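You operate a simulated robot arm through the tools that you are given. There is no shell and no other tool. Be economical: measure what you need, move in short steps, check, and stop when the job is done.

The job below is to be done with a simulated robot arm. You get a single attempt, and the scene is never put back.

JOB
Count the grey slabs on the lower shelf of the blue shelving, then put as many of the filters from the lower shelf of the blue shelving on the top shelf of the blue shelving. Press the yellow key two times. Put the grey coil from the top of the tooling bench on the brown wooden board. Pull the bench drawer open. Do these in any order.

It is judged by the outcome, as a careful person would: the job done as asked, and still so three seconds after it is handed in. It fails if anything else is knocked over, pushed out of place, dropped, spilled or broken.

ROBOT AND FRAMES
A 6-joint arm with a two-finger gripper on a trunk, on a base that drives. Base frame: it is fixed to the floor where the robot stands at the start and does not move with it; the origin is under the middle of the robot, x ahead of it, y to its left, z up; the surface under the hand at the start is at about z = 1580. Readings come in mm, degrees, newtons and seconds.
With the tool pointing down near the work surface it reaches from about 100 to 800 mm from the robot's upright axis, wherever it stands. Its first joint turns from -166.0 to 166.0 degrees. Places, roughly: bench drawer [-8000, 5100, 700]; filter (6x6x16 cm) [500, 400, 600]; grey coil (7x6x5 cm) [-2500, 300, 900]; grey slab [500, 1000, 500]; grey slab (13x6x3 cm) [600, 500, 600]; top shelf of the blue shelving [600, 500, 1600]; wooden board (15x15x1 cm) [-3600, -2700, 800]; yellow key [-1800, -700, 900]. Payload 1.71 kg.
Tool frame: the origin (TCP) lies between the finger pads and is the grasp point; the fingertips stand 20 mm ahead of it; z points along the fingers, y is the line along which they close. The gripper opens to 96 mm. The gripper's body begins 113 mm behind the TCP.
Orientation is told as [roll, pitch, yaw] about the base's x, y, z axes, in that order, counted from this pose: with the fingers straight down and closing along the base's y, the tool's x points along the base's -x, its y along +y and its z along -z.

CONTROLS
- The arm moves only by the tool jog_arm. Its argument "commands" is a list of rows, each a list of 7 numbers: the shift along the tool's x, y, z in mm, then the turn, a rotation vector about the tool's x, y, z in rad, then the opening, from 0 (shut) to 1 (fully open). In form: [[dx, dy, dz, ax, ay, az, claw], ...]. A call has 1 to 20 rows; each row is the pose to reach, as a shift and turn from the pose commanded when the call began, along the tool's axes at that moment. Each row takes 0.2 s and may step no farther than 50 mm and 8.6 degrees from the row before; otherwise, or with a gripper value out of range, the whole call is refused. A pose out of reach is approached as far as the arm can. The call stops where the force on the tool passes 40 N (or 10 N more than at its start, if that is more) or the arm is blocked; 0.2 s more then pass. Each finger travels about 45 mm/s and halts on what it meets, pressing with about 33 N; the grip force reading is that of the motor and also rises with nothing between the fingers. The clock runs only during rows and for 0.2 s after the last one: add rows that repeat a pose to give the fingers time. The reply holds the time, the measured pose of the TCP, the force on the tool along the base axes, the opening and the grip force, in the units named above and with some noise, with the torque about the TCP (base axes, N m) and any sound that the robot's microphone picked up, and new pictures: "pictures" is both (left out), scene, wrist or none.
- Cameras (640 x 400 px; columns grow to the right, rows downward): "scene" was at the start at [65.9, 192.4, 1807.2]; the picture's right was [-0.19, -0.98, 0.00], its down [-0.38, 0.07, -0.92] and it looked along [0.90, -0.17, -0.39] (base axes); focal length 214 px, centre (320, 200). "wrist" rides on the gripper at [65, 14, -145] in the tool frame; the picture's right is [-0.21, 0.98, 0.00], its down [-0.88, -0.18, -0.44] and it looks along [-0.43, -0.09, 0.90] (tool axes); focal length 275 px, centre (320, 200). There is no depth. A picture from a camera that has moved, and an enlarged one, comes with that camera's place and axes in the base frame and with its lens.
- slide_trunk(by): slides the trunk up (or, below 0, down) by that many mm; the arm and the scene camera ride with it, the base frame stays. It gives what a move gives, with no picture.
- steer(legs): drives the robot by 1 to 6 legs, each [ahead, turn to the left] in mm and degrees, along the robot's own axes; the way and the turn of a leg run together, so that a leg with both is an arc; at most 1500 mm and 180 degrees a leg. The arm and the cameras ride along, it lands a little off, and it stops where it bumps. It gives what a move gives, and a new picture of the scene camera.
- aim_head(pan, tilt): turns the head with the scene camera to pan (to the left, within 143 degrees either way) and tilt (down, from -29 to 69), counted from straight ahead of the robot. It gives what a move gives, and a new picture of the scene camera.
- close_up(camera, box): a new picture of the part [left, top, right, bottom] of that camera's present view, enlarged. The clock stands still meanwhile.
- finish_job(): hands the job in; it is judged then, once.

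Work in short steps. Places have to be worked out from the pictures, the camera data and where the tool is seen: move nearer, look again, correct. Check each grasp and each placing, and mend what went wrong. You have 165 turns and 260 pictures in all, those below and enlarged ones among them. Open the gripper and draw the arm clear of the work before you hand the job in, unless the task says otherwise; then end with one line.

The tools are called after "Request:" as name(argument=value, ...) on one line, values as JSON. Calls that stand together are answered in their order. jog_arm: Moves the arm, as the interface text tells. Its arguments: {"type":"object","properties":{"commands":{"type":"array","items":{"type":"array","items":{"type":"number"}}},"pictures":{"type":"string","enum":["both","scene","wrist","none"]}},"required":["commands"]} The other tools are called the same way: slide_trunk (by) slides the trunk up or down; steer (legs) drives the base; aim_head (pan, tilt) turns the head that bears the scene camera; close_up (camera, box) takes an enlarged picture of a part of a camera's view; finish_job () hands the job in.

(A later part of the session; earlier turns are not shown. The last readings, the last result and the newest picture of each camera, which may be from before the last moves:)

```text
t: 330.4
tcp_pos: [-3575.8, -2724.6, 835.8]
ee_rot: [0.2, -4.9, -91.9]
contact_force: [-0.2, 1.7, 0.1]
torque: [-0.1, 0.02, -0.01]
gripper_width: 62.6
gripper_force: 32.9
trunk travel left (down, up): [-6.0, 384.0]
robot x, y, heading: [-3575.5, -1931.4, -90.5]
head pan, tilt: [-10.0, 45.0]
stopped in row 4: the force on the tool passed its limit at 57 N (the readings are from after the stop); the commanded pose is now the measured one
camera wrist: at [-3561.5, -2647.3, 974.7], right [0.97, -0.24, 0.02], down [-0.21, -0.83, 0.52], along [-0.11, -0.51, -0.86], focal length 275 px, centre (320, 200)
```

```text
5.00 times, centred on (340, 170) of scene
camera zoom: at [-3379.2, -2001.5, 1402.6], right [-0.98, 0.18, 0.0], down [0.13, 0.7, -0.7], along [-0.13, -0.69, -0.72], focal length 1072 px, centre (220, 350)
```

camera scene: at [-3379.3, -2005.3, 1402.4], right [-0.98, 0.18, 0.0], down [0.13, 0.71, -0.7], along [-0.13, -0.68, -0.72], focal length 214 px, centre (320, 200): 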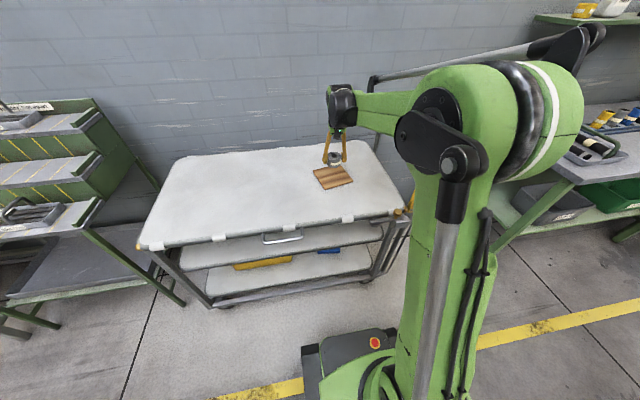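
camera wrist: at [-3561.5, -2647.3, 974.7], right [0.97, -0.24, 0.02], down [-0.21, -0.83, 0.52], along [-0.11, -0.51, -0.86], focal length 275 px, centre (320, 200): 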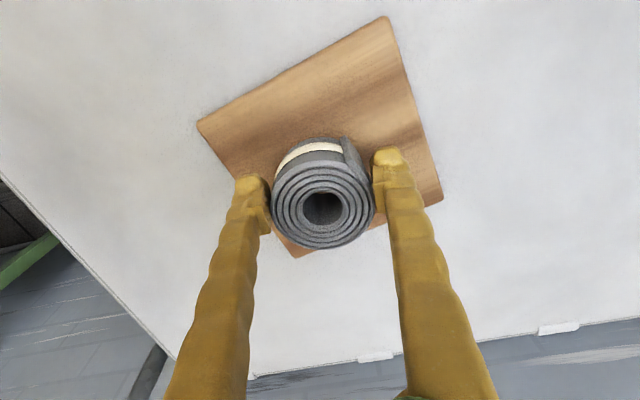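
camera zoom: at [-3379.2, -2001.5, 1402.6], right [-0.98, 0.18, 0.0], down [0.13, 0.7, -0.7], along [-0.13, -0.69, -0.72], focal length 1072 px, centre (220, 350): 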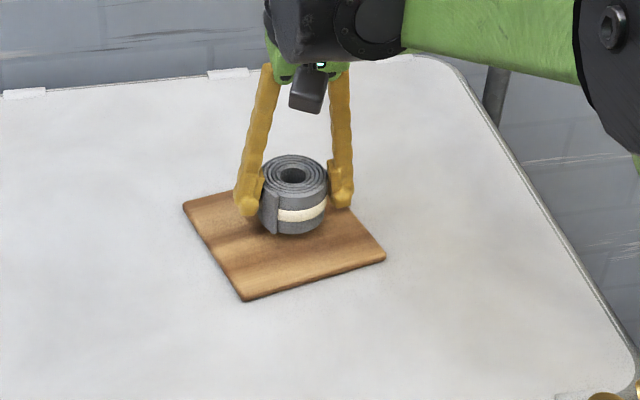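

Contact came early, at about z≈830, so the board really is at z≈800. The coil is over the board but 15–20 mm toward the back. I lift 15 mm and shift toward me.

Request:
jog_arm(commands=[[0, 0, -8, 0, 0, 0, 0], [5, 0, -15, 0, 0, 0, 0], [15, 0, -15, 0, 0, 0, 0], [15, 0, -15, 0, 0, 0, 0], [15, 0, -15, 0, 0, 0, 0]], pictures="wrist")

Request:
close_up(camera="scene", box=[290, 130, 390, 210])

```text
t: 331.6
tcp_pos: [-3576.4, -2710.9, 847.8]
ee_rot: [0.2, -4.8, -91.9]
contact_force: [-0.1, -0.8, -1.3]
torque: [-0.01, 0.04, 0.05]
gripper_width: 62.8
gripper_force: 33.0
trunk travel left (down, up): [-6.0, 384.0]
robot x, y, heading: [-3573.6, -1928.3, -90.4]
head pan, tilt: [-10.0, 45.0]
camera wrist: at [-3561.2, -2635.0, 986.7], right [0.97, -0.24, 0.02], down [-0.21, -0.83, 0.51], along [-0.11, -0.5, -0.86], focal length 275 px, centre (320, 200)
```

wrist: 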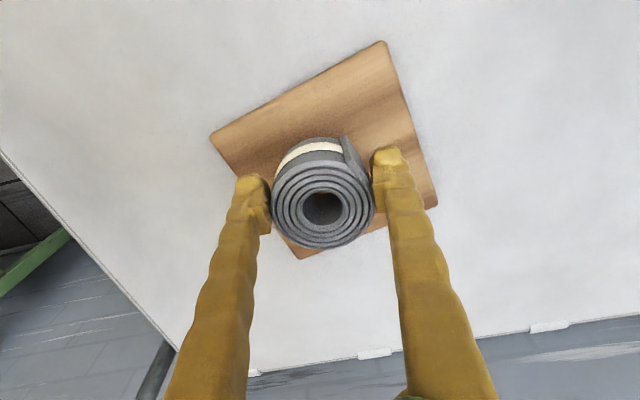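

```text
5.00 times, centred on (340, 170) of scene
camera zoom: at [-3379.3, -2005.2, 1402.4], right [-0.98, 0.18, 0.0], down [0.13, 0.71, -0.7], along [-0.13, -0.68, -0.72], focal length 1072 px, centre (220, 350)
```

zoom: 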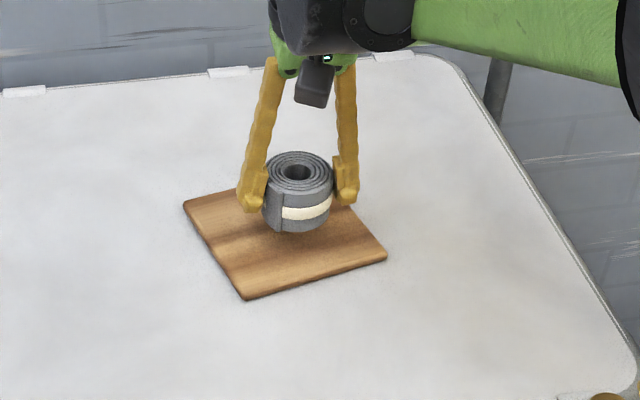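

I shift 13 mm along +x, restore the tool pitch to that of the grasp (about −2°), and lower in small steps.

Request:
jog_arm(commands=[[0, 7, 0, 0, 0.025, 0, 0], [0, 13, 0, 0, 0.047, 0, 0], [0, 13, 4, 0, 0.047, 0, 0], [0, 13, 7, 0, 0.047, 0, 0], [0, 13, 7, 0, 0.047, 0, 0]], pictures="none")

Request:
jog_arm(commands=[[0, 0, 1, 0, 0, 0, 0], [0, 0, 2, 0, 0, 0, 0], [0, 0, 3, 0, 0, 0, 0], [0, 0, 3, 0, 0, 0, 0]], pictures="wrist")

Request:
close_up(camera="scene", box=[290, 130, 390, 210])

```text
t: 332.8
tcp_pos: [-3564.3, -2712.8, 840.9]
ee_rot: [0.2, -2.0, -91.9]
contact_force: [0.2, -0.6, -0.6]
torque: [0.0, 0.03, -0.02]
gripper_width: 62.5
gripper_force: 32.7
trunk travel left (down, up): [-6.0, 384.0]
robot x, y, heading: [-3572.2, -1932.4, -90.4]
head pan, tilt: [-10.0, 45.0]
```

```text
t: 333.8
tcp_pos: [-3563.6, -2711.9, 836.6]
ee_rot: [0.2, -2.0, -91.9]
contact_force: [1.0, 1.1, -1.8]
torque: [0.02, 0.0, -0.01]
gripper_width: 62.4
gripper_force: 33.4
trunk travel left (down, up): [-6.0, 384.0]
robot x, y, heading: [-3572.1, -1931.5, -90.4]
head pan, tilt: [-10.0, 45.0]
camera wrist: at [-3548.4, -2642.3, 979.9], right [0.97, -0.24, 0.01], down [-0.21, -0.85, 0.47], along [-0.1, -0.46, -0.88], focal length 275 px, centre (320, 200)
```

wrist: 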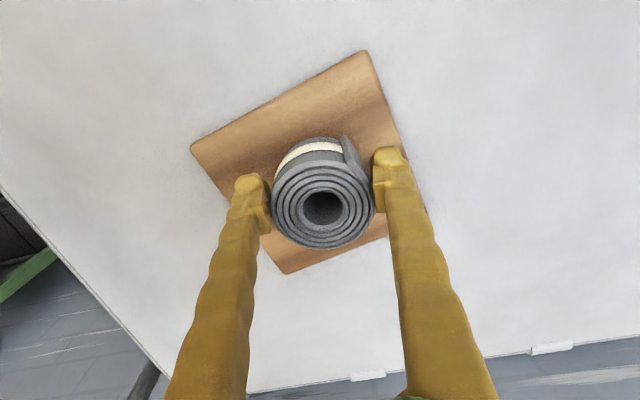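

```text
5.00 times, centred on (340, 170) of scene
camera zoom: at [-3379.3, -2005.2, 1402.4], right [-0.98, 0.18, 0.0], down [0.13, 0.71, -0.7], along [-0.13, -0.68, -0.72], focal length 1072 px, centre (220, 350)
```

zoom: 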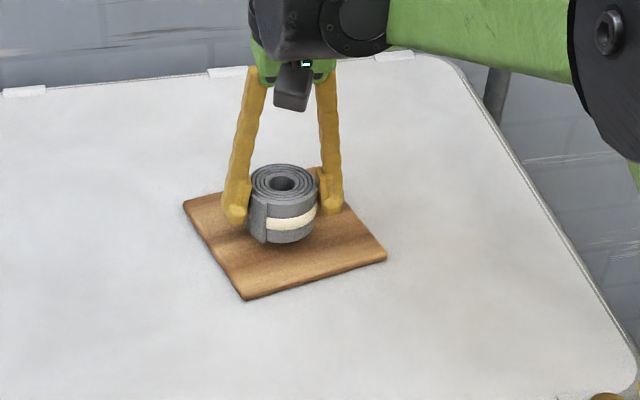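

Nicely over the board's middle. I lower in small steps to contact.

Request:
jog_arm(commands=[[1, 0, 1, 0, 0, 0, 0], [2, 0, 2, 0, 0, 0, 0], [2, 0, 3, 0, 0, 0, 0], [2, 0, 3, 0, 0, 0, 0]], pictures="none")

Request:
jog_arm(commands=[[0, 0, 1, 0, 0, 0, 0], [0, 0, 2, 0, 0, 0, 0], [0, 0, 2, 0, 0, 0, 0]], pictures="none")

```text
t: 334.8
tcp_pos: [-3562.9, -2711.3, 835.0]
ee_rot: [0.2, -2.1, -91.9]
contact_force: [-0.5, 0.6, -1.8]
torque: [-0.01, -0.03, 0.01]
gripper_width: 62.5
gripper_force: 33.0
trunk travel left (down, up): [-6.0, 384.0]
robot x, y, heading: [-3571.4, -1933.2, -90.3]
head pan, tilt: [-10.0, 45.0]
```

```text
t: 335.6
tcp_pos: [-3563.0, -2710.5, 831.1]
ee_rot: [0.2, -2.0, -91.8]
contact_force: [-1.0, 1.1, -1.1]
torque: [0.03, -0.02, 0.0]
gripper_width: 62.6
gripper_force: 33.3
trunk travel left (down, up): [-6.0, 384.0]
robot x, y, heading: [-3573.8, -1930.2, -90.2]
head pan, tilt: [-10.0, 45.0]
```

No contact yet; I continue.

Request:
jog_arm(commands=[[0, 0, 1, 0, 0, 0, 0], [0, 0, 2, 0, 0, 0, 0], [0, 0, 2, 0, 0, 0, 0]], pictures="none")

Request:
jog_arm(commands=[[0, 0, 1, 0, 0, 0, 0], [0, 0, 2, 0, 0, 0, 0], [0, 0, 2, 0, 0, 0, 0]], pictures="none")

Request:
close_up(camera="scene", box=[310, 140, 370, 190])

```text
t: 336.4
tcp_pos: [-3562.4, -2709.9, 830.3]
ee_rot: [0.2, -2.0, -91.9]
contact_force: [0.5, -0.4, -1.7]
torque: [0.0, 0.03, 0.02]
gripper_width: 62.3
gripper_force: 33.0
trunk travel left (down, up): [-6.0, 384.0]
robot x, y, heading: [-3577.0, -1931.2, -90.6]
head pan, tilt: [-10.0, 45.0]
```

```text
t: 337.2
tcp_pos: [-3563.0, -2710.3, 828.0]
ee_rot: [0.2, -2.1, -91.8]
contact_force: [0.3, 0.4, -1.2]
torque: [0.0, 0.04, 0.01]
gripper_width: 62.8
gripper_force: 33.5
trunk travel left (down, up): [-6.0, 384.0]
robot x, y, heading: [-3573.3, -1930.0, -90.4]
head pan, tilt: [-10.0, 45.0]
```

```text
8.00 times, centred on (340, 165) of scene
camera zoom: at [-3379.3, -2005.2, 1402.4], right [-0.98, 0.18, 0.0], down [0.13, 0.71, -0.7], along [-0.13, -0.68, -0.72], focal length 1716 px, centre (160, 480)
```

zoom: 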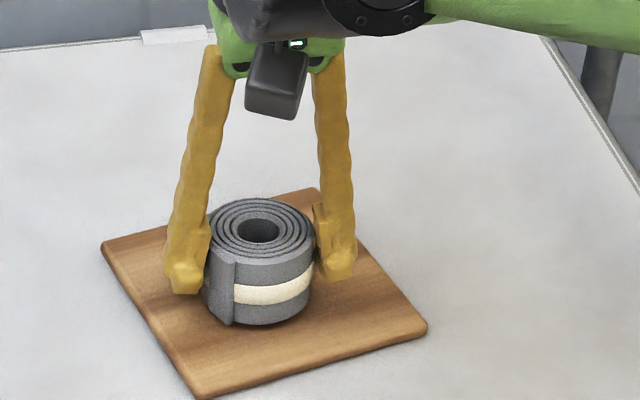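

Near contact by the shadow. I take a few more small steps.

Request:
jog_arm(commands=[[0, 0, 1, 0, 0, 0, 0], [0, 0, 2, 0, 0, 0, 0], [0, 0, 2, 0, 0, 0, 0]], pictures="none")

Request:
jog_arm(commands=[[0, 0, 1, 0, 0, 0, 0], [0, 0, 2, 0, 0, 0, 0], [0, 0, 2, 0, 0, 0, 0]], pictures="none")

Request:
close_up(camera="scene", box=[310, 140, 370, 190])

```text
t: 338.0
tcp_pos: [-3563.2, -2711.7, 826.7]
ee_rot: [0.2, -2.0, -91.9]
contact_force: [-0.1, 0.6, -0.7]
torque: [0.02, -0.02, -0.01]
gripper_width: 62.7
gripper_force: 32.2
trunk travel left (down, up): [-6.0, 384.0]
robot x, y, heading: [-3571.2, -1929.9, -90.4]
head pan, tilt: [-10.0, 45.0]
```

```text
t: 338.8
tcp_pos: [-3563.4, -2710.1, 825.6]
ee_rot: [0.2, -2.0, -91.9]
contact_force: [-1.7, -2.1, 16.3]
torque: [-0.67, 0.08, -0.07]
gripper_width: 62.4
gripper_force: 32.7
trunk travel left (down, up): [-6.0, 384.0]
robot x, y, heading: [-3570.9, -1929.6, -90.5]
head pan, tilt: [-10.0, 45.0]
```

```text
8.00 times, centred on (340, 165) of scene
camera zoom: at [-3379.4, -2004.2, 1402.6], right [-0.98, 0.18, 0.0], down [0.13, 0.71, -0.7], along [-0.13, -0.68, -0.72], focal length 1716 px, centre (160, 480)
```

zoom: 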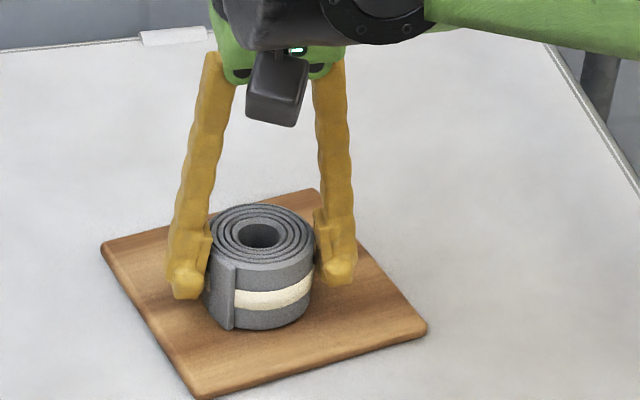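

Contact at 16 N. I ease up 1 mm, open, then rise straight up.

Request:
jog_arm(commands=[[0, 0, -1, 0, 0, 0, 0], [0, 0, -1, 0, 0, 0, 0.8], [0, 0, -1, 0, 0, 0, 1], [0, 0, -1, 0, 0, 0, 1], [0, 0, -1, 0, 0, 0, 1], [2, 0, -20, 0, 0, 0, 1], [4, 0, -60, 0, 0, 0, 1], [6, 0, -108, 0, 0, 0, 1], [6, 0, -108, 0, 0, 0, 1]], pictures="wrist")

Request:
close_up(camera="scene", box=[290, 130, 390, 210])

```text
t: 340.8
tcp_pos: [-3563.2, -2700.3, 934.4]
ee_rot: [0.2, -2.0, -91.8]
contact_force: [0.3, -0.8, 0.2]
torque: [0.01, -0.03, 0.01]
gripper_width: 96.0
gripper_force: 0.0
trunk travel left (down, up): [-6.0, 384.0]
robot x, y, heading: [-3575.2, -1932.4, -90.6]
head pan, tilt: [-10.0, 45.0]
camera wrist: at [-3548.3, -2629.9, 1076.8], right [0.97, -0.24, 0.01], down [-0.21, -0.85, 0.47], along [-0.1, -0.46, -0.88], focal length 275 px, centre (320, 200)
```

wrist: 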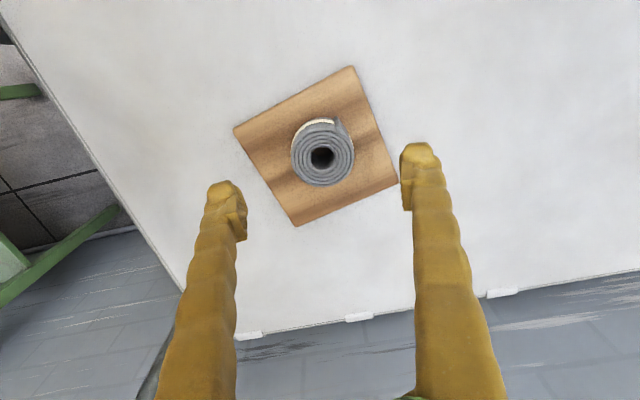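

```text
5.00 times, centred on (340, 170) of scene
camera zoom: at [-3379.3, -2005.0, 1402.4], right [-0.98, 0.18, 0.0], down [0.13, 0.71, -0.7], along [-0.13, -0.68, -0.72], focal length 1072 px, centre (220, 350)
```

zoom: 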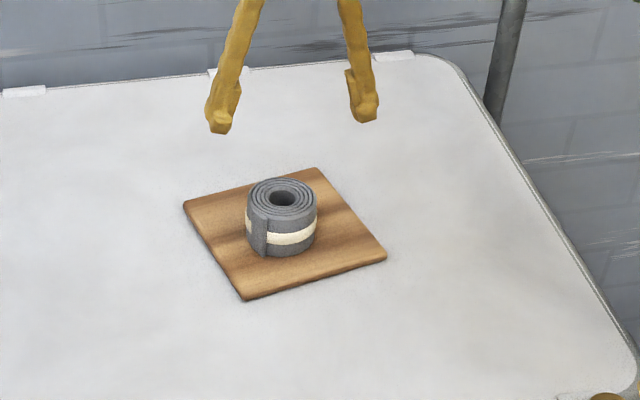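

The coil sits centred on the board. Now the drawer: I fold the arm, raise the trunk for a higher view, and drive north into the passage to look west.

Request:
jog_arm(commands=[[15, 0, -45, 0, 0, 0, 1], [40, 0, -85, 0, 0, 0, 1], [65, 0, -125, 0, 0, 0, 1], [90, 0, -165, 0, 0, 0, 1], [115, 0, -205, 0, 0, 0, 1], [140, 0, -245, 0, 0, 0, 1], [165, 0, -285, 0, 0, 0, 0.8], [190, 0, -325, 0, 0, 0, 0.6], [215, 0, -365, 0, 0, 0, 0.6], [240, 0, -405, 0, 0, 0, 0.6], [265, 0, -445, 0, 0, 0, 0.6], [290, 0, -485, 0, 0, 0, 0.6], [310, 0, -490, 0, 0, 0, 0.6]], pictures="none")

Request:
steer(legs=[[-350, 0], [0, -171.3], [1500, 0]])

Request:
slide_trunk(by=370)

Request:
aim_head(pan=40, tilt=20)

```text
t: 343.6
tcp_pos: [-3552.4, -2374.1, 1412.0]
ee_rot: [0.2, -2.0, -91.8]
contact_force: [0.1, 0.2, 0.4]
torque: [0.04, 0.01, 0.02]
gripper_width: 57.6
gripper_force: 0.1
trunk travel left (down, up): [-6.0, 384.0]
robot x, y, heading: [-3572.6, -1928.1, -90.3]
head pan, tilt: [-10.0, 45.0]
```

```text
t: 367.1
tcp_pos: [-3915.0, 336.9, 1412.0]
ee_rot: [0.2, -2.0, 98.0]
contact_force: [-0.1, 0.1, 0.8]
torque: [0.0, 0.01, -0.02]
gripper_width: 57.6
gripper_force: 0.0
trunk travel left (down, up): [-6.0, 384.0]
robot x, y, heading: [-3818.4, -91.9, 99.6]
head pan, tilt: [-10.0, 45.0]
camera scene: at [-4026.7, -59.3, 1402.4], right [1.0, -0.01, 0.0], down [0.0, -0.72, -0.7], along [0.01, 0.7, -0.72], focal length 214 px, centre (320, 200)
```

scene: 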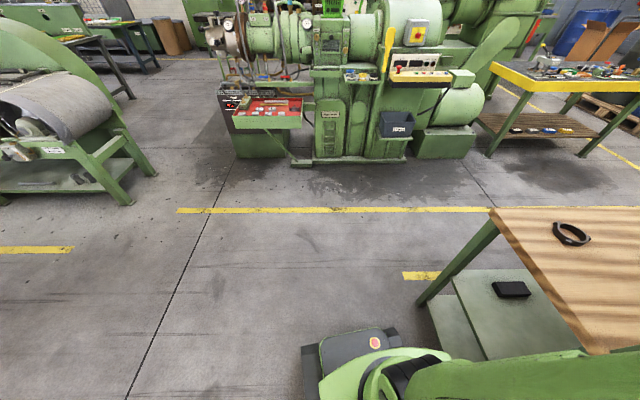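

```text
t: 370.7
tcp_pos: [-3910.2, 308.6, 1790.2]
ee_rot: [0.3, -3.1, 98.0]
contact_force: [-0.1, -1.0, 1.5]
torque: [0.11, 0.02, -0.04]
gripper_width: 57.4
gripper_force: 0.0
trunk travel left (down, up): [-376.0, 14.0]
robot x, y, heading: [-3818.6, -99.5, 99.4]
head pan, tilt: [-10.0, 45.0]
```

```text
t: 371.9
tcp_pos: [-3909.4, 298.5, 1792.1]
ee_rot: [0.2, -3.3, 98.0]
contact_force: [0.3, 0.6, -0.2]
torque: [-0.07, -0.03, 0.01]
gripper_width: 57.3
gripper_force: 0.0
trunk travel left (down, up): [-376.0, 14.0]
robot x, y, heading: [-3822.7, -95.3, 99.6]
head pan, tilt: [40.0, 20.0]
camera scene: at [-4093.4, -109.2, 1812.1], right [0.65, 0.76, 0.0], down [0.26, -0.22, -0.94], along [-0.71, 0.61, -0.34], focal length 214 px, centre (320, 200)
```

scene: 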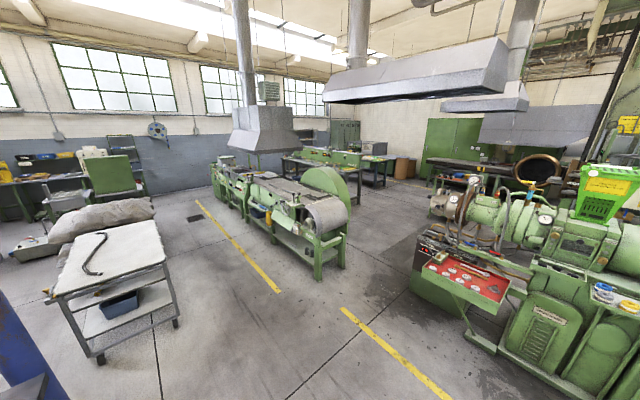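

By projection the drawer bench should be near pixel (368,162). I zoom in there.

Request:
close_up(camera="scene", box=[260, 120, 440, 240])

```text
3.33 times, centred on (350, 180) of scene
camera zoom: at [-4093.4, -109.2, 1812.1], right [0.65, 0.76, 0.0], down [0.26, -0.22, -0.94], along [-0.71, 0.61, -0.34], focal length 715 px, centre (220, 267)
```

zoom: 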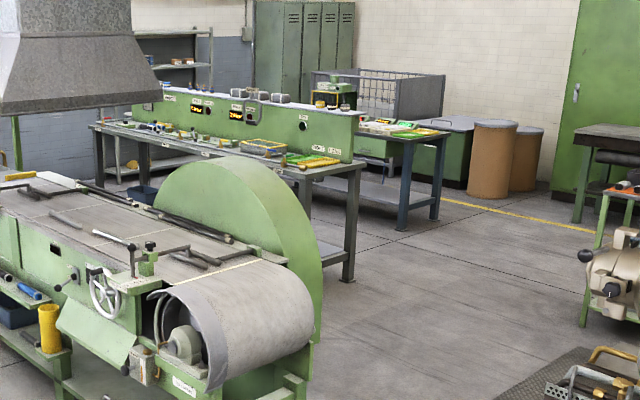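

The blue-legged bench behind the assembly bench lies near (-7900,5200). The shortest way seems to be the gap between the lathe and the roller machine, near x≈-5250. I drive up to it and look.

Request:
steer(legs=[[0, 51.4], [1500, 0], [120, 0], [0, -61]])

Request:
aim_head(pan=0, tilt=30)

Request:
aim_head(pan=0, tilt=30)

```text
t: 391.0
tcp_pos: [-5290.3, 1083.9, 1795.7]
ee_rot: [0.3, -3.8, 87.8]
contact_force: [0.7, -0.1, 0.9]
torque: [0.04, 0.03, 0.0]
gripper_width: 57.5
gripper_force: 0.2
trunk travel left (down, up): [-376.0, 14.0]
robot x, y, heading: [-5281.5, 694.5, 89.0]
head pan, tilt: [40.0, 20.0]
camera scene: at [-5553.9, 721.7, 1812.3], right [0.78, 0.63, 0.01], down [0.22, -0.26, -0.94], along [-0.59, 0.73, -0.34], focal length 214 px, centre (320, 200)
```

scene: 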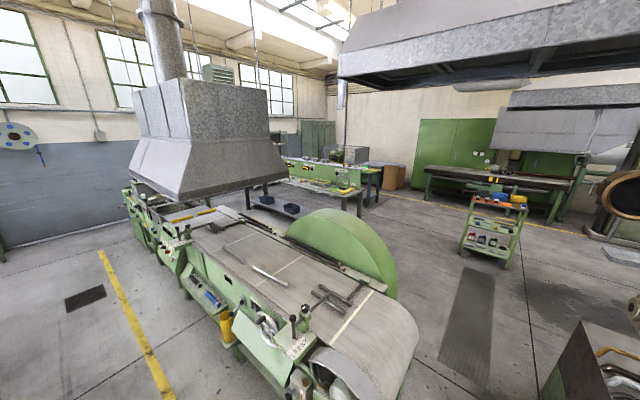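

```text
t: 392.1
tcp_pos: [-5290.3, 1111.2, 1788.0]
ee_rot: [0.2, -2.9, 87.8]
contact_force: [-0.1, -0.1, 0.4]
torque: [-0.02, -0.02, -0.05]
gripper_width: 57.5
gripper_force: 0.1
trunk travel left (down, up): [-376.0, 14.0]
robot x, y, heading: [-5283.8, 692.0, 89.3]
head pan, tilt: [0.0, 30.0]
camera scene: at [-5493.9, 747.3, 1796.3], right [1.0, -0.01, 0.0], down [-0.01, -0.49, -0.87], along [0.01, 0.87, -0.49], focal length 214 px, centre (320, 200)
```

scene: 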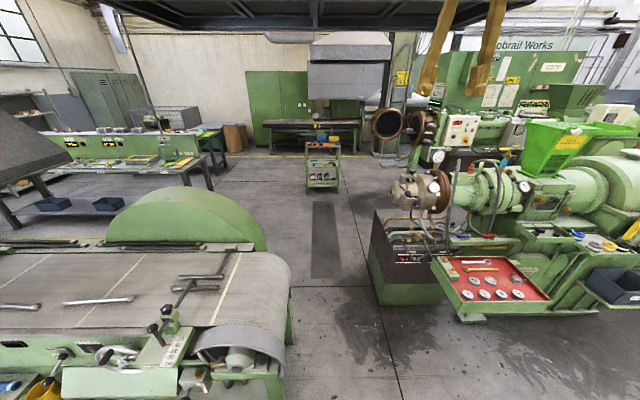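

```text
t: 392.7
tcp_pos: [-5290.1, 1063.4, 1799.7]
ee_rot: [0.2, -4.3, 87.9]
contact_force: [0.2, -4.3, 0.9]
torque: [0.5, 0.03, 0.0]
gripper_width: 57.6
gripper_force: 0.0
trunk travel left (down, up): [-376.0, 14.0]
robot x, y, heading: [-5283.1, 696.7, 89.2]
head pan, tilt: [0.0, 30.0]
camera scene: at [-5494.2, 715.4, 1797.2], right [1.0, -0.01, 0.0], down [-0.01, -0.48, -0.88], along [0.01, 0.88, -0.48], focal length 214 px, centre (320, 200)
```

scene: 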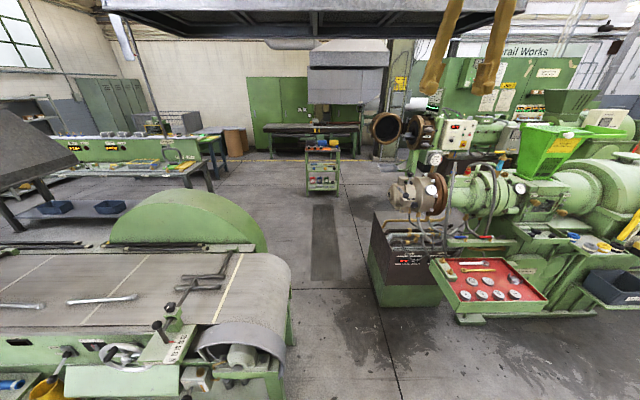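

The gap is about 760 mm, centred at x≈-5340, and the base is about 550 mm wide. I lower the trunk to clear the hood, then drive through with a slight leftward correction.

Request:
slide_trunk(by=-370)

Request:
steer(legs=[[0, 6], [550, 0], [0, -5.2], [1500, 0], [300, 0]])

Request:
aim_head(pan=45, tilt=20)

Request:
aim_head(pan=45, tilt=20)

```text
t: 396.3
tcp_pos: [-5290.3, 1083.3, 1426.4]
ee_rot: [0.2, -3.8, 87.8]
contact_force: [0.7, -0.8, 0.4]
torque: [0.09, 0.01, 0.0]
gripper_width: 58.0
gripper_force: 0.1
trunk travel left (down, up): [-6.0, 384.0]
robot x, y, heading: [-5285.8, 694.8, 89.4]
head pan, tilt: [0.0, 30.0]
```

```text
t: 413.9
tcp_pos: [-5371.1, 3476.0, 1420.3]
ee_rot: [0.2, -3.3, 89.3]
contact_force: [0.2, 0.4, 1.0]
torque: [0.03, -0.03, 0.02]
gripper_width: 57.5
gripper_force: 0.0
trunk travel left (down, up): [-6.0, 384.0]
robot x, y, heading: [-5352.5, 3068.6, 90.7]
head pan, tilt: [0.0, 30.0]
camera scene: at [-5565.5, 3147.7, 1424.8], right [1.0, 0.01, 0.0], down [0.01, -0.51, -0.86], along [-0.01, 0.86, -0.51], focal length 214 px, centre (320, 200)
```

scene: 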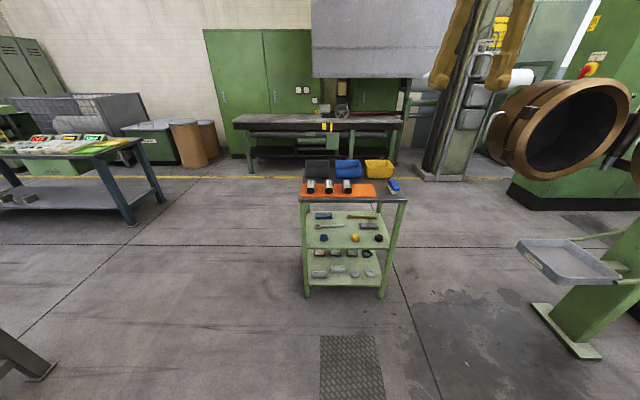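

```text
t: 415.0
tcp_pos: [-5371.5, 3471.8, 1422.8]
ee_rot: [0.2, -3.4, 89.3]
contact_force: [-0.1, 1.5, -0.7]
torque: [-0.11, 0.02, -0.03]
gripper_width: 57.6
gripper_force: 0.1
trunk travel left (down, up): [-6.0, 384.0]
robot x, y, heading: [-5349.8, 3070.9, 90.5]
head pan, tilt: [45.0, 20.0]
camera scene: at [-5630.9, 3127.1, 1440.9], right [0.7, 0.71, -0.01], down [0.25, -0.26, -0.93], along [-0.67, 0.65, -0.36], focal length 214 px, centre (320, 200)
```

scene: 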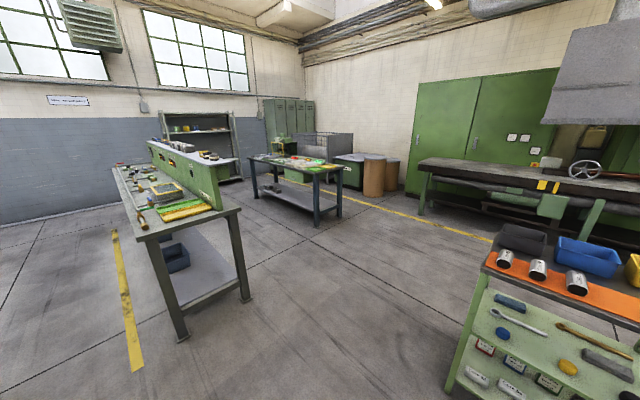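

```text
t: 415.6
tcp_pos: [-5372.3, 3452.7, 1428.3]
ee_rot: [0.3, -4.0, 89.3]
contact_force: [0.3, -0.1, 0.4]
torque: [0.03, -0.01, 0.01]
gripper_width: 57.5
gripper_force: 0.1
trunk travel left (down, up): [-6.0, 384.0]
robot x, y, heading: [-5352.6, 3068.4, 90.9]
head pan, tilt: [45.0, 20.0]
camera scene: at [-5630.8, 3093.7, 1442.2], right [0.7, 0.72, 0.0], down [0.24, -0.23, -0.94], along [-0.67, 0.66, -0.34], focal length 214 px, centre (320, 200)
```

scene: 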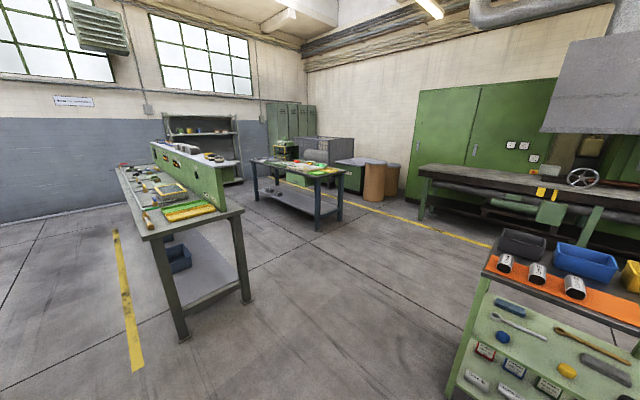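

The blue-legged bench shows a green box under its top, maybe the drawer. I zoom in.

Request:
close_up(camera="scene", box=[235, 140, 365, 230])

```text
4.44 times, centred on (300, 185) of scene
camera zoom: at [-5630.8, 3093.7, 1442.2], right [0.7, 0.72, 0.0], down [0.24, -0.23, -0.94], along [-0.67, 0.66, -0.34], focal length 953 px, centre (409, 267)
```

zoom: 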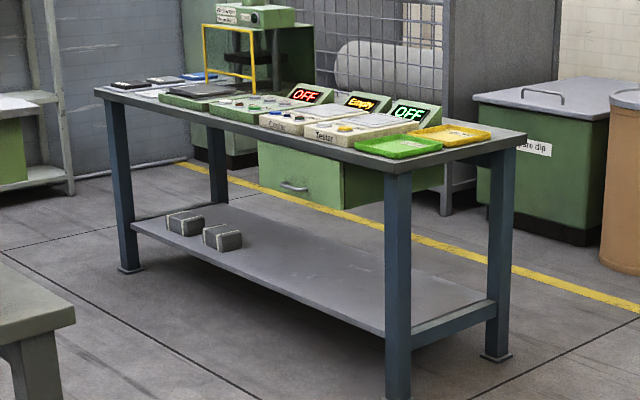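

The drawer is green with a bow handle on the south face of the blue bench, near (-8100,4970,620). I drive around the assembly bench into the corridor in front of it.

Request:
steer(legs=[[0, 44.7], [1500, 0], [110, 0], [0, 44.6], [1500, 0]])

Request:
aim_head(pan=-60, tilt=35)

Request:
aim_head(pan=-20, tilt=35)

```text
t: 443.0
tcp_pos: [-8431.3, 4125.0, 1425.3]
ee_rot: [0.2, -4.0, 179.9]
contact_force: [0.0, 1.0, 0.3]
torque: [0.02, -0.02, -0.03]
gripper_width: 57.4
gripper_force: 0.1
trunk travel left (down, up): [-6.0, 384.0]
robot x, y, heading: [-8043.0, 4149.2, -178.8]
head pan, tilt: [45.0, 20.0]
camera scene: at [-8097.3, 3870.8, 1441.3], right [-0.72, 0.69, -0.01], down [0.25, 0.25, -0.94], along [-0.64, -0.68, -0.35], focal length 214 px, centre (320, 200)
```

scene: 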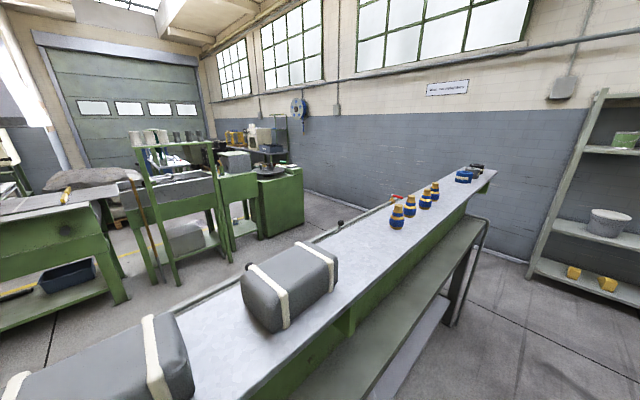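

```text
t: 444.8
tcp_pos: [-8436.9, 4125.0, 1424.9]
ee_rot: [0.2, -3.9, 179.9]
contact_force: [-5.6, -0.1, -2.0]
torque: [0.05, -0.64, 0.01]
gripper_width: 57.3
gripper_force: 0.1
trunk travel left (down, up): [-6.0, 384.0]
robot x, y, heading: [-8040.6, 4149.2, -178.6]
head pan, tilt: [-60.0, 35.0]
camera scene: at [-8087.1, 4012.3, 1417.5], right [0.85, 0.53, 0.02], down [0.32, -0.49, -0.81], along [-0.42, 0.69, -0.58], focal length 214 px, centre (320, 200)
```

scene: 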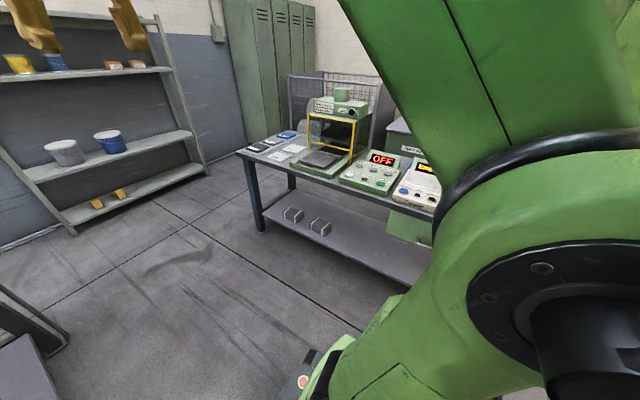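

```text
t: 445.9
tcp_pos: [-8407.1, 4126.8, 1432.4]
ee_rot: [0.2, -5.0, 179.9]
contact_force: [1.1, -0.2, 0.9]
torque: [0.01, 0.08, 0.02]
gripper_width: 57.5
gripper_force: 0.0
trunk travel left (down, up): [-6.0, 384.0]
robot x, y, heading: [-8043.3, 4150.7, -178.7]
head pan, tilt: [-20.0, 35.0]
camera scene: at [-8106.8, 3970.8, 1423.3], right [0.36, 0.93, 0.0], down [0.49, -0.19, -0.85], along [-0.79, 0.31, -0.53], focal length 214 px, centre (320, 200)
```

scene: 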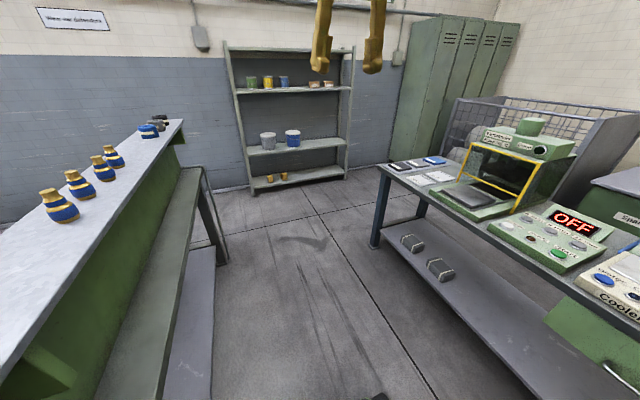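

I am in front of the bench; the handle seems near x≈-8030. I turn to face it and look down at the drawer.

Request:
steer(legs=[[0, -91.2]])

Request:
aim_head(pan=-10, tilt=40)

```text
t: 452.2
tcp_pos: [-8055.7, 4515.9, 1431.5]
ee_rot: [0.2, -4.8, 88.4]
contact_force: [0.4, 0.3, 0.6]
torque: [0.0, 0.03, -0.01]
gripper_width: 57.7
gripper_force: 0.0
trunk travel left (down, up): [-6.0, 384.0]
robot x, y, heading: [-8042.5, 4146.3, 89.6]
head pan, tilt: [-20.0, 35.0]
camera scene: at [-8222.9, 4224.0, 1424.7], right [0.92, -0.39, 0.01], down [-0.19, -0.48, -0.86], along [0.33, 0.79, -0.52], focal length 214 px, centre (320, 200)
```

scene: 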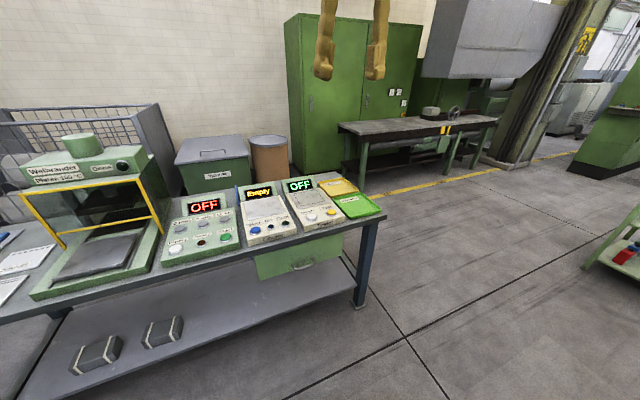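

```text
t: 452.9
tcp_pos: [-8055.1, 4487.6, 1437.3]
ee_rot: [0.2, -6.0, 88.5]
contact_force: [-0.3, 0.5, 0.1]
torque: [-0.04, 0.0, 0.0]
gripper_width: 57.7
gripper_force: 0.1
trunk travel left (down, up): [-6.0, 384.0]
robot x, y, heading: [-8044.9, 4148.3, 90.0]
head pan, tilt: [-10.0, 40.0]
camera scene: at [-8242.7, 4181.6, 1411.9], right [0.98, -0.18, 0.0], down [-0.11, -0.61, -0.78], along [0.14, 0.77, -0.63], focal length 214 px, centre (320, 200)
```

scene: 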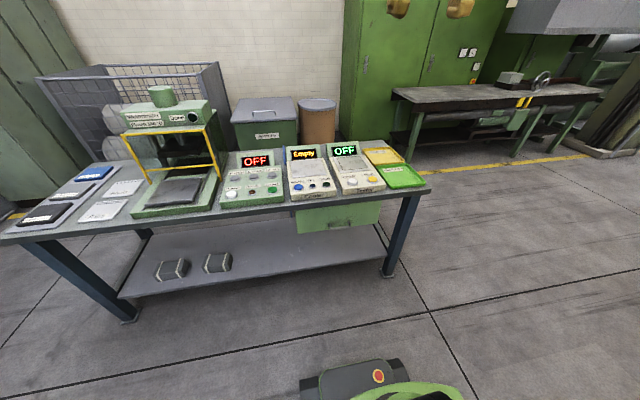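

I zoom in on the drawer and handle.

Request:
close_up(camera="scene", box=[270, 170, 410, 260])

```text
4.44 times, centred on (340, 215) of scene
camera zoom: at [-8242.7, 4181.6, 1411.9], right [0.98, -0.18, 0.0], down [-0.11, -0.61, -0.78], along [0.14, 0.77, -0.63], focal length 953 px, centre (231, 133)
```

zoom: 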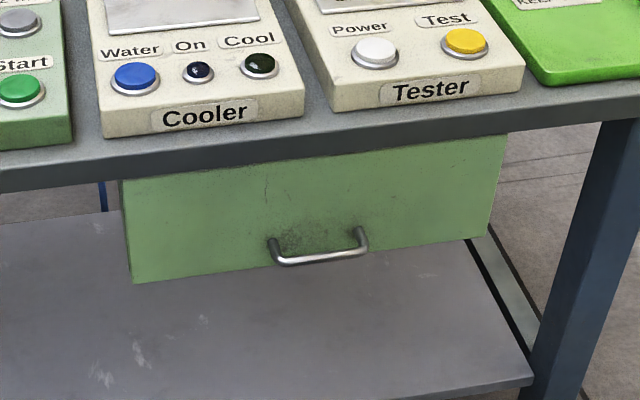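

The bow handle is about 110 mm wide, near (-8010,4930,610). I first turn the gripper a quarter about its axis, so that it closes in the vertical plane, while lowering.

Request:
jog_arm(commands=[[0, 0, 30, 0, 0, 0.143, 1], [0, 0, 60, 0, 0, 0.286, 1], [0, 0, 90, 0, 0, 0.429, 1], [0, 0, 120, 0, 0, 0.572, 1], [0, 0, 150, 0, 0, 0.714, 1], [0, 0, 180, 0, 0, 0.857, 1], [0, 0, 210, 0, 0, 1.0, 1], [0, 0, 240, 0, 0, 1.143, 1], [0, 0, 270, 0, 0, 1.286, 1], [0, 0, 300, 0, 0, 1.429, 1], [0, 0, 330, 0, 0, 1.571, 1], [0, 0, 330, 0, 0, 1.571, 1]])

```text
t: 455.5
tcp_pos: [-8055.2, 4527.0, 1107.6]
ee_rot: [5.7, 0.3, -1.6]
contact_force: [0.1, -0.6, 0.1]
torque: [0.06, 0.0, -0.01]
gripper_width: 95.9
gripper_force: 0.1
trunk travel left (down, up): [-6.0, 384.0]
robot x, y, heading: [-8050.4, 4149.6, 89.8]
head pan, tilt: [-10.0, 40.0]
camera scene: at [-8242.9, 4216.5, 1409.9], right [0.98, -0.18, 0.0], down [-0.11, -0.64, -0.76], along [0.14, 0.75, -0.65], focal length 214 px, centre (320, 200)
camera wrist: at [-8121.5, 4528.1, 1252.3], right [0.23, 0.97, 0.1], down [0.87, -0.25, 0.42], along [0.43, -0.01, -0.9], focal length 275 px, centre (320, 200)
```

scene: 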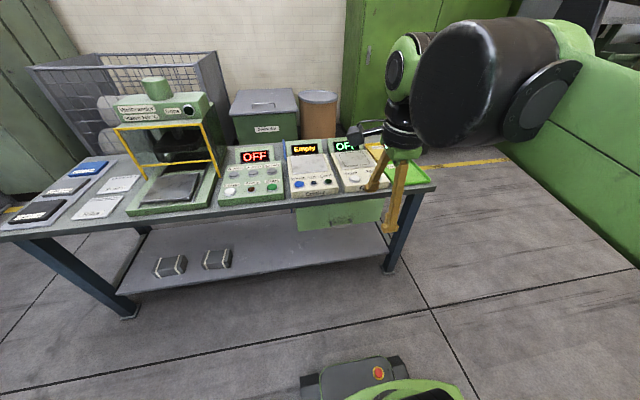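
wrist: 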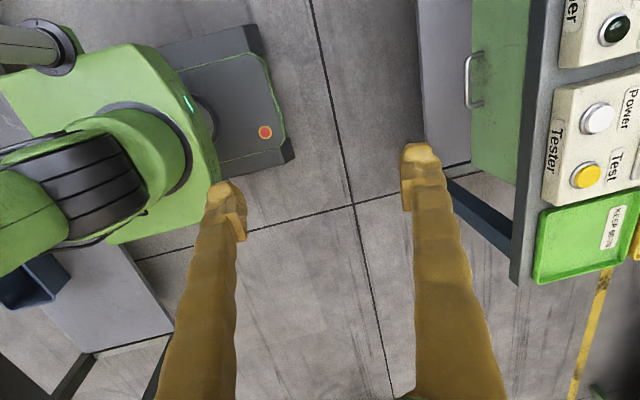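

The wrist view puts the bar near (-8014,4900,620). I pitch the tool to 45° forward and move to a stand-off point about 160 mm back along the tool axis.

Request:
jog_arm(commands=[[-4, 21.5, 39, -0.137, 0, 0, 1], [-8, 43, 78, -0.274, 0, 0, 1], [-12, 64.5, 117, -0.411, 0, 0, 1], [-16, 86, 156, -0.548, 0, 0, 1], [-20, 107.5, 195, -0.686, 0, 0, 1], [-24, 129, 234, -0.686, 0, 0, 1], [-28, 150.5, 273, -0.686, 0, 0, 1], [-32, 172, 312, -0.686, 0, 0, 1], [-36, 193.5, 351, -0.686, 0, 0, 1], [-41, 215, 390, -0.686, 0, 0, 1], [-41, 215, 390, -0.686, 0, 0, 1], [-41, 215, 390, -0.686, 0, 0, 1]])

```text
t: 458.1
tcp_pos: [-8009.5, 4780.6, 740.5]
ee_rot: [45.0, 0.2, -1.5]
contact_force: [-0.5, -0.5, -0.1]
torque: [0.01, -0.02, 0.04]
gripper_width: 95.9
gripper_force: 0.0
trunk travel left (down, up): [-6.0, 384.0]
robot x, y, heading: [-8045.3, 4145.8, 89.7]
head pan, tilt: [-10.0, 40.0]
camera scene: at [-8242.8, 4224.4, 1409.6], right [0.98, -0.18, 0.0], down [-0.11, -0.64, -0.76], along [0.14, 0.74, -0.65], focal length 214 px, centre (320, 200)
camera wrist: at [-8077.4, 4689.4, 852.8], right [0.23, 0.69, 0.69], down [0.87, -0.47, 0.18], along [0.45, 0.56, -0.7], focal length 275 px, centre (320, 200)
```

scene: 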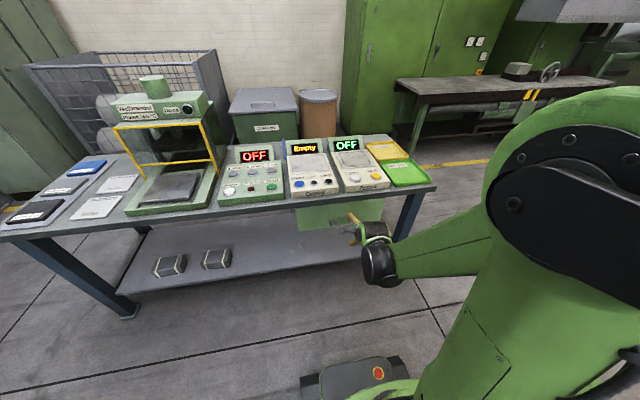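
wrist: 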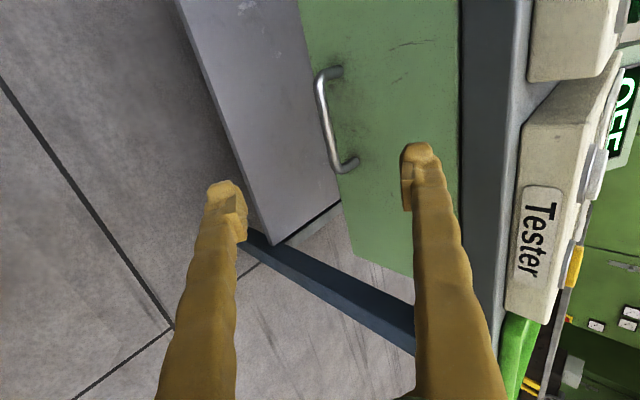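

From three views, the bar centre is at (-8012,4898,634) with about 35–40 mm standoff from the face. I narrow the opening to about 42 mm and approach 100 mm along the tool axis, then check.

Request:
jog_arm(commands=[[1, 3, 20, 0, 0, 0, 0.44], [2, 6, 50, 0, 0, 0, 0.44], [2, 7, 80, 0, 0, 0, 0.44], [2, 7, 100, 0, 0, 0, 0.44], [2, 7, 100, 0, 0, 0, 0.44], [2, 7, 100, 0, 0, 0, 0.44]])

Request:
close_up(camera="scene", box=[310, 180, 420, 270])

```text
t: 459.5
tcp_pos: [-8010.0, 4856.2, 676.5]
ee_rot: [44.9, 0.3, -1.5]
contact_force: [0.0, 0.8, -0.3]
torque: [0.0, 0.02, -0.02]
gripper_width: 41.7
gripper_force: 0.0
trunk travel left (down, up): [-6.0, 384.0]
robot x, y, heading: [-8048.1, 4147.4, 89.8]
head pan, tilt: [-10.0, 40.0]
camera scene: at [-8242.8, 4224.4, 1409.6], right [0.98, -0.18, 0.0], down [-0.11, -0.64, -0.76], along [0.14, 0.74, -0.65], focal length 214 px, centre (320, 200)
camera wrist: at [-8078.4, 4765.5, 788.7], right [0.23, 0.69, 0.69], down [0.87, -0.47, 0.18], along [0.45, 0.56, -0.7], focal length 275 px, centre (320, 200)
```

scene: 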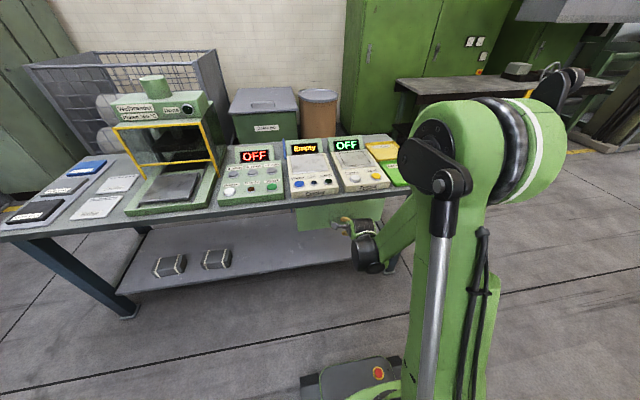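
wrist: 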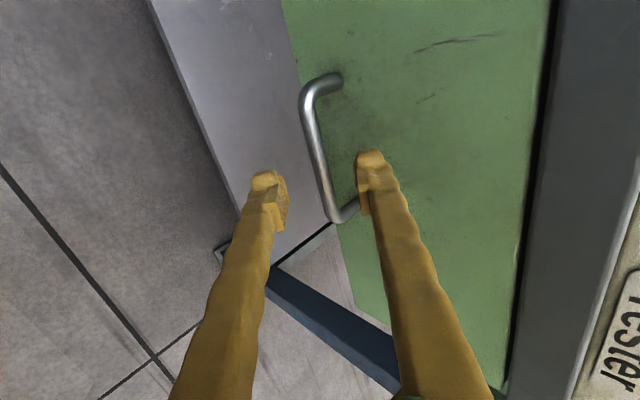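

```text
4.44 times, centred on (365, 225) of scene
camera zoom: at [-8242.8, 4224.4, 1409.6], right [0.98, -0.18, 0.0], down [-0.11, -0.64, -0.76], along [0.14, 0.74, -0.65], focal length 953 px, centre (120, 89)
```

zoom: 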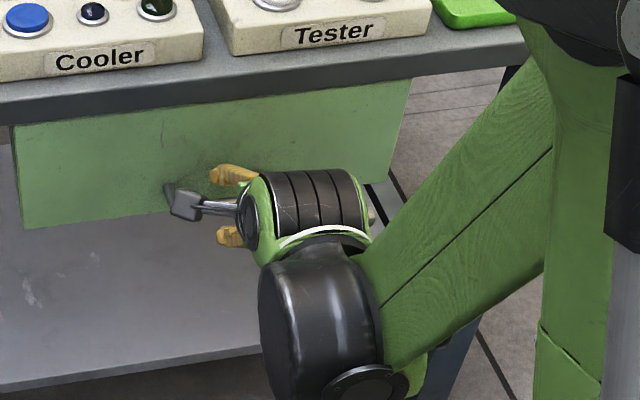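

The bar is straight ahead along the tool axis, about 60 mm off. I narrow to about 33 mm and advance 50 mm so it lies between the finger ends.

Request:
jog_arm(commands=[[3, 0, 10, 0, 0, 0, 0.345], [3, 0, 25, 0, 0, 0, 0.345], [3, 0, 38, 0, 0, 0, 0.345], [3, 0, 50, 0, 0, 0, 0.345], [3, 0, 50, 0, 0, 0, 0.345]])

```text
t: 460.7
tcp_pos: [-8013.1, 4889.2, 640.9]
ee_rot: [45.1, 0.2, -1.4]
contact_force: [0.3, -10.6, 5.7]
torque: [0.35, 0.05, 0.06]
gripper_width: 31.9
gripper_force: 0.1
trunk travel left (down, up): [-6.0, 384.0]
robot x, y, heading: [-8046.8, 4147.7, 89.8]
head pan, tilt: [-10.0, 40.0]
camera scene: at [-8242.8, 4223.5, 1409.7], right [0.98, -0.18, 0.0], down [-0.11, -0.64, -0.76], along [0.14, 0.74, -0.65], focal length 214 px, centre (320, 200)
camera wrist: at [-8081.6, 4798.9, 752.8], right [0.23, 0.69, 0.69], down [0.87, -0.47, 0.18], along [0.45, 0.56, -0.7], focal length 275 px, centre (320, 200)
```

scene: 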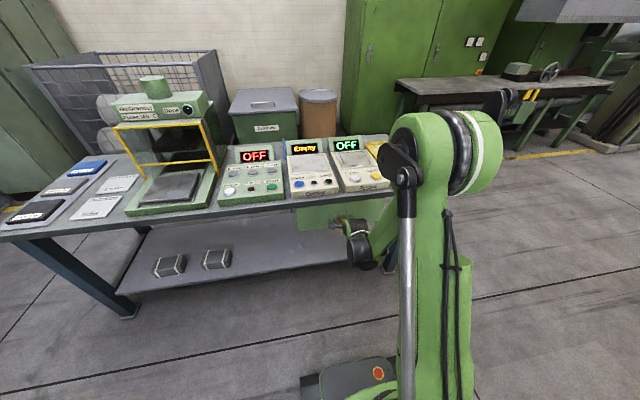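
wrist: 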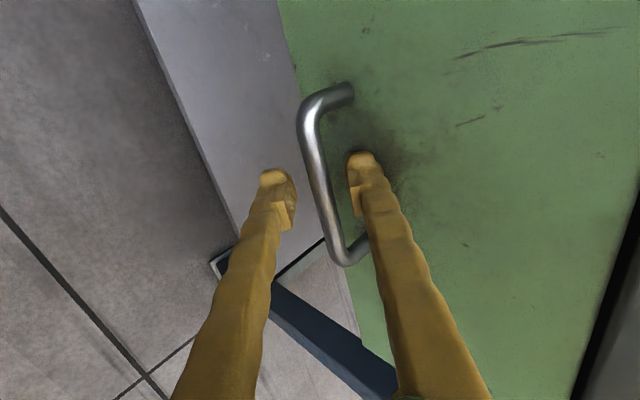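

The upper fingertip just touches the face (11 N) and the bar is between the fingers. I back 3 mm and close on it.

Request:
jog_arm(commands=[[0, 0, -3, 0, 0, 0, 0.3], [0, 0, -3, 0, 0, 0, 0], [0, 0, -3, 0, 0, 0, 0], [0, 0, -3, 0, 0, 0, 0], [0, 0, -3, 0, 0, 0, 0]])

```text
t: 461.9
tcp_pos: [-8014.0, 4888.5, 643.4]
ee_rot: [45.0, 0.2, -1.4]
contact_force: [-0.1, 3.1, 13.7]
torque: [-0.02, -0.52, 0.44]
gripper_width: 6.8
gripper_force: 35.1
trunk travel left (down, up): [-6.0, 384.0]
robot x, y, heading: [-8048.1, 4148.6, 89.8]
head pan, tilt: [-10.0, 40.0]
camera scene: at [-8242.9, 4223.7, 1409.7], right [0.98, -0.18, 0.0], down [-0.11, -0.64, -0.76], along [0.14, 0.74, -0.65], focal length 214 px, centre (320, 200)
camera wrist: at [-8081.4, 4796.9, 754.8], right [0.23, 0.69, 0.69], down [0.87, -0.47, 0.18], along [0.45, 0.56, -0.7], focal length 275 px, centre (320, 200)
```

scene: 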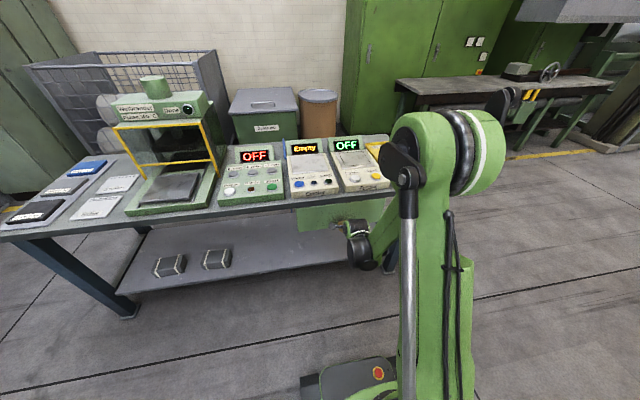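
wrist: 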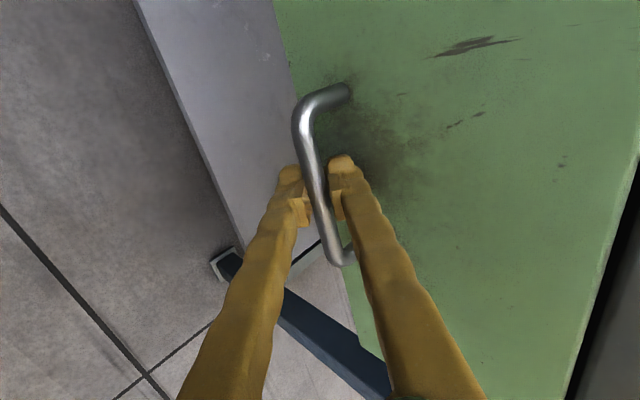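

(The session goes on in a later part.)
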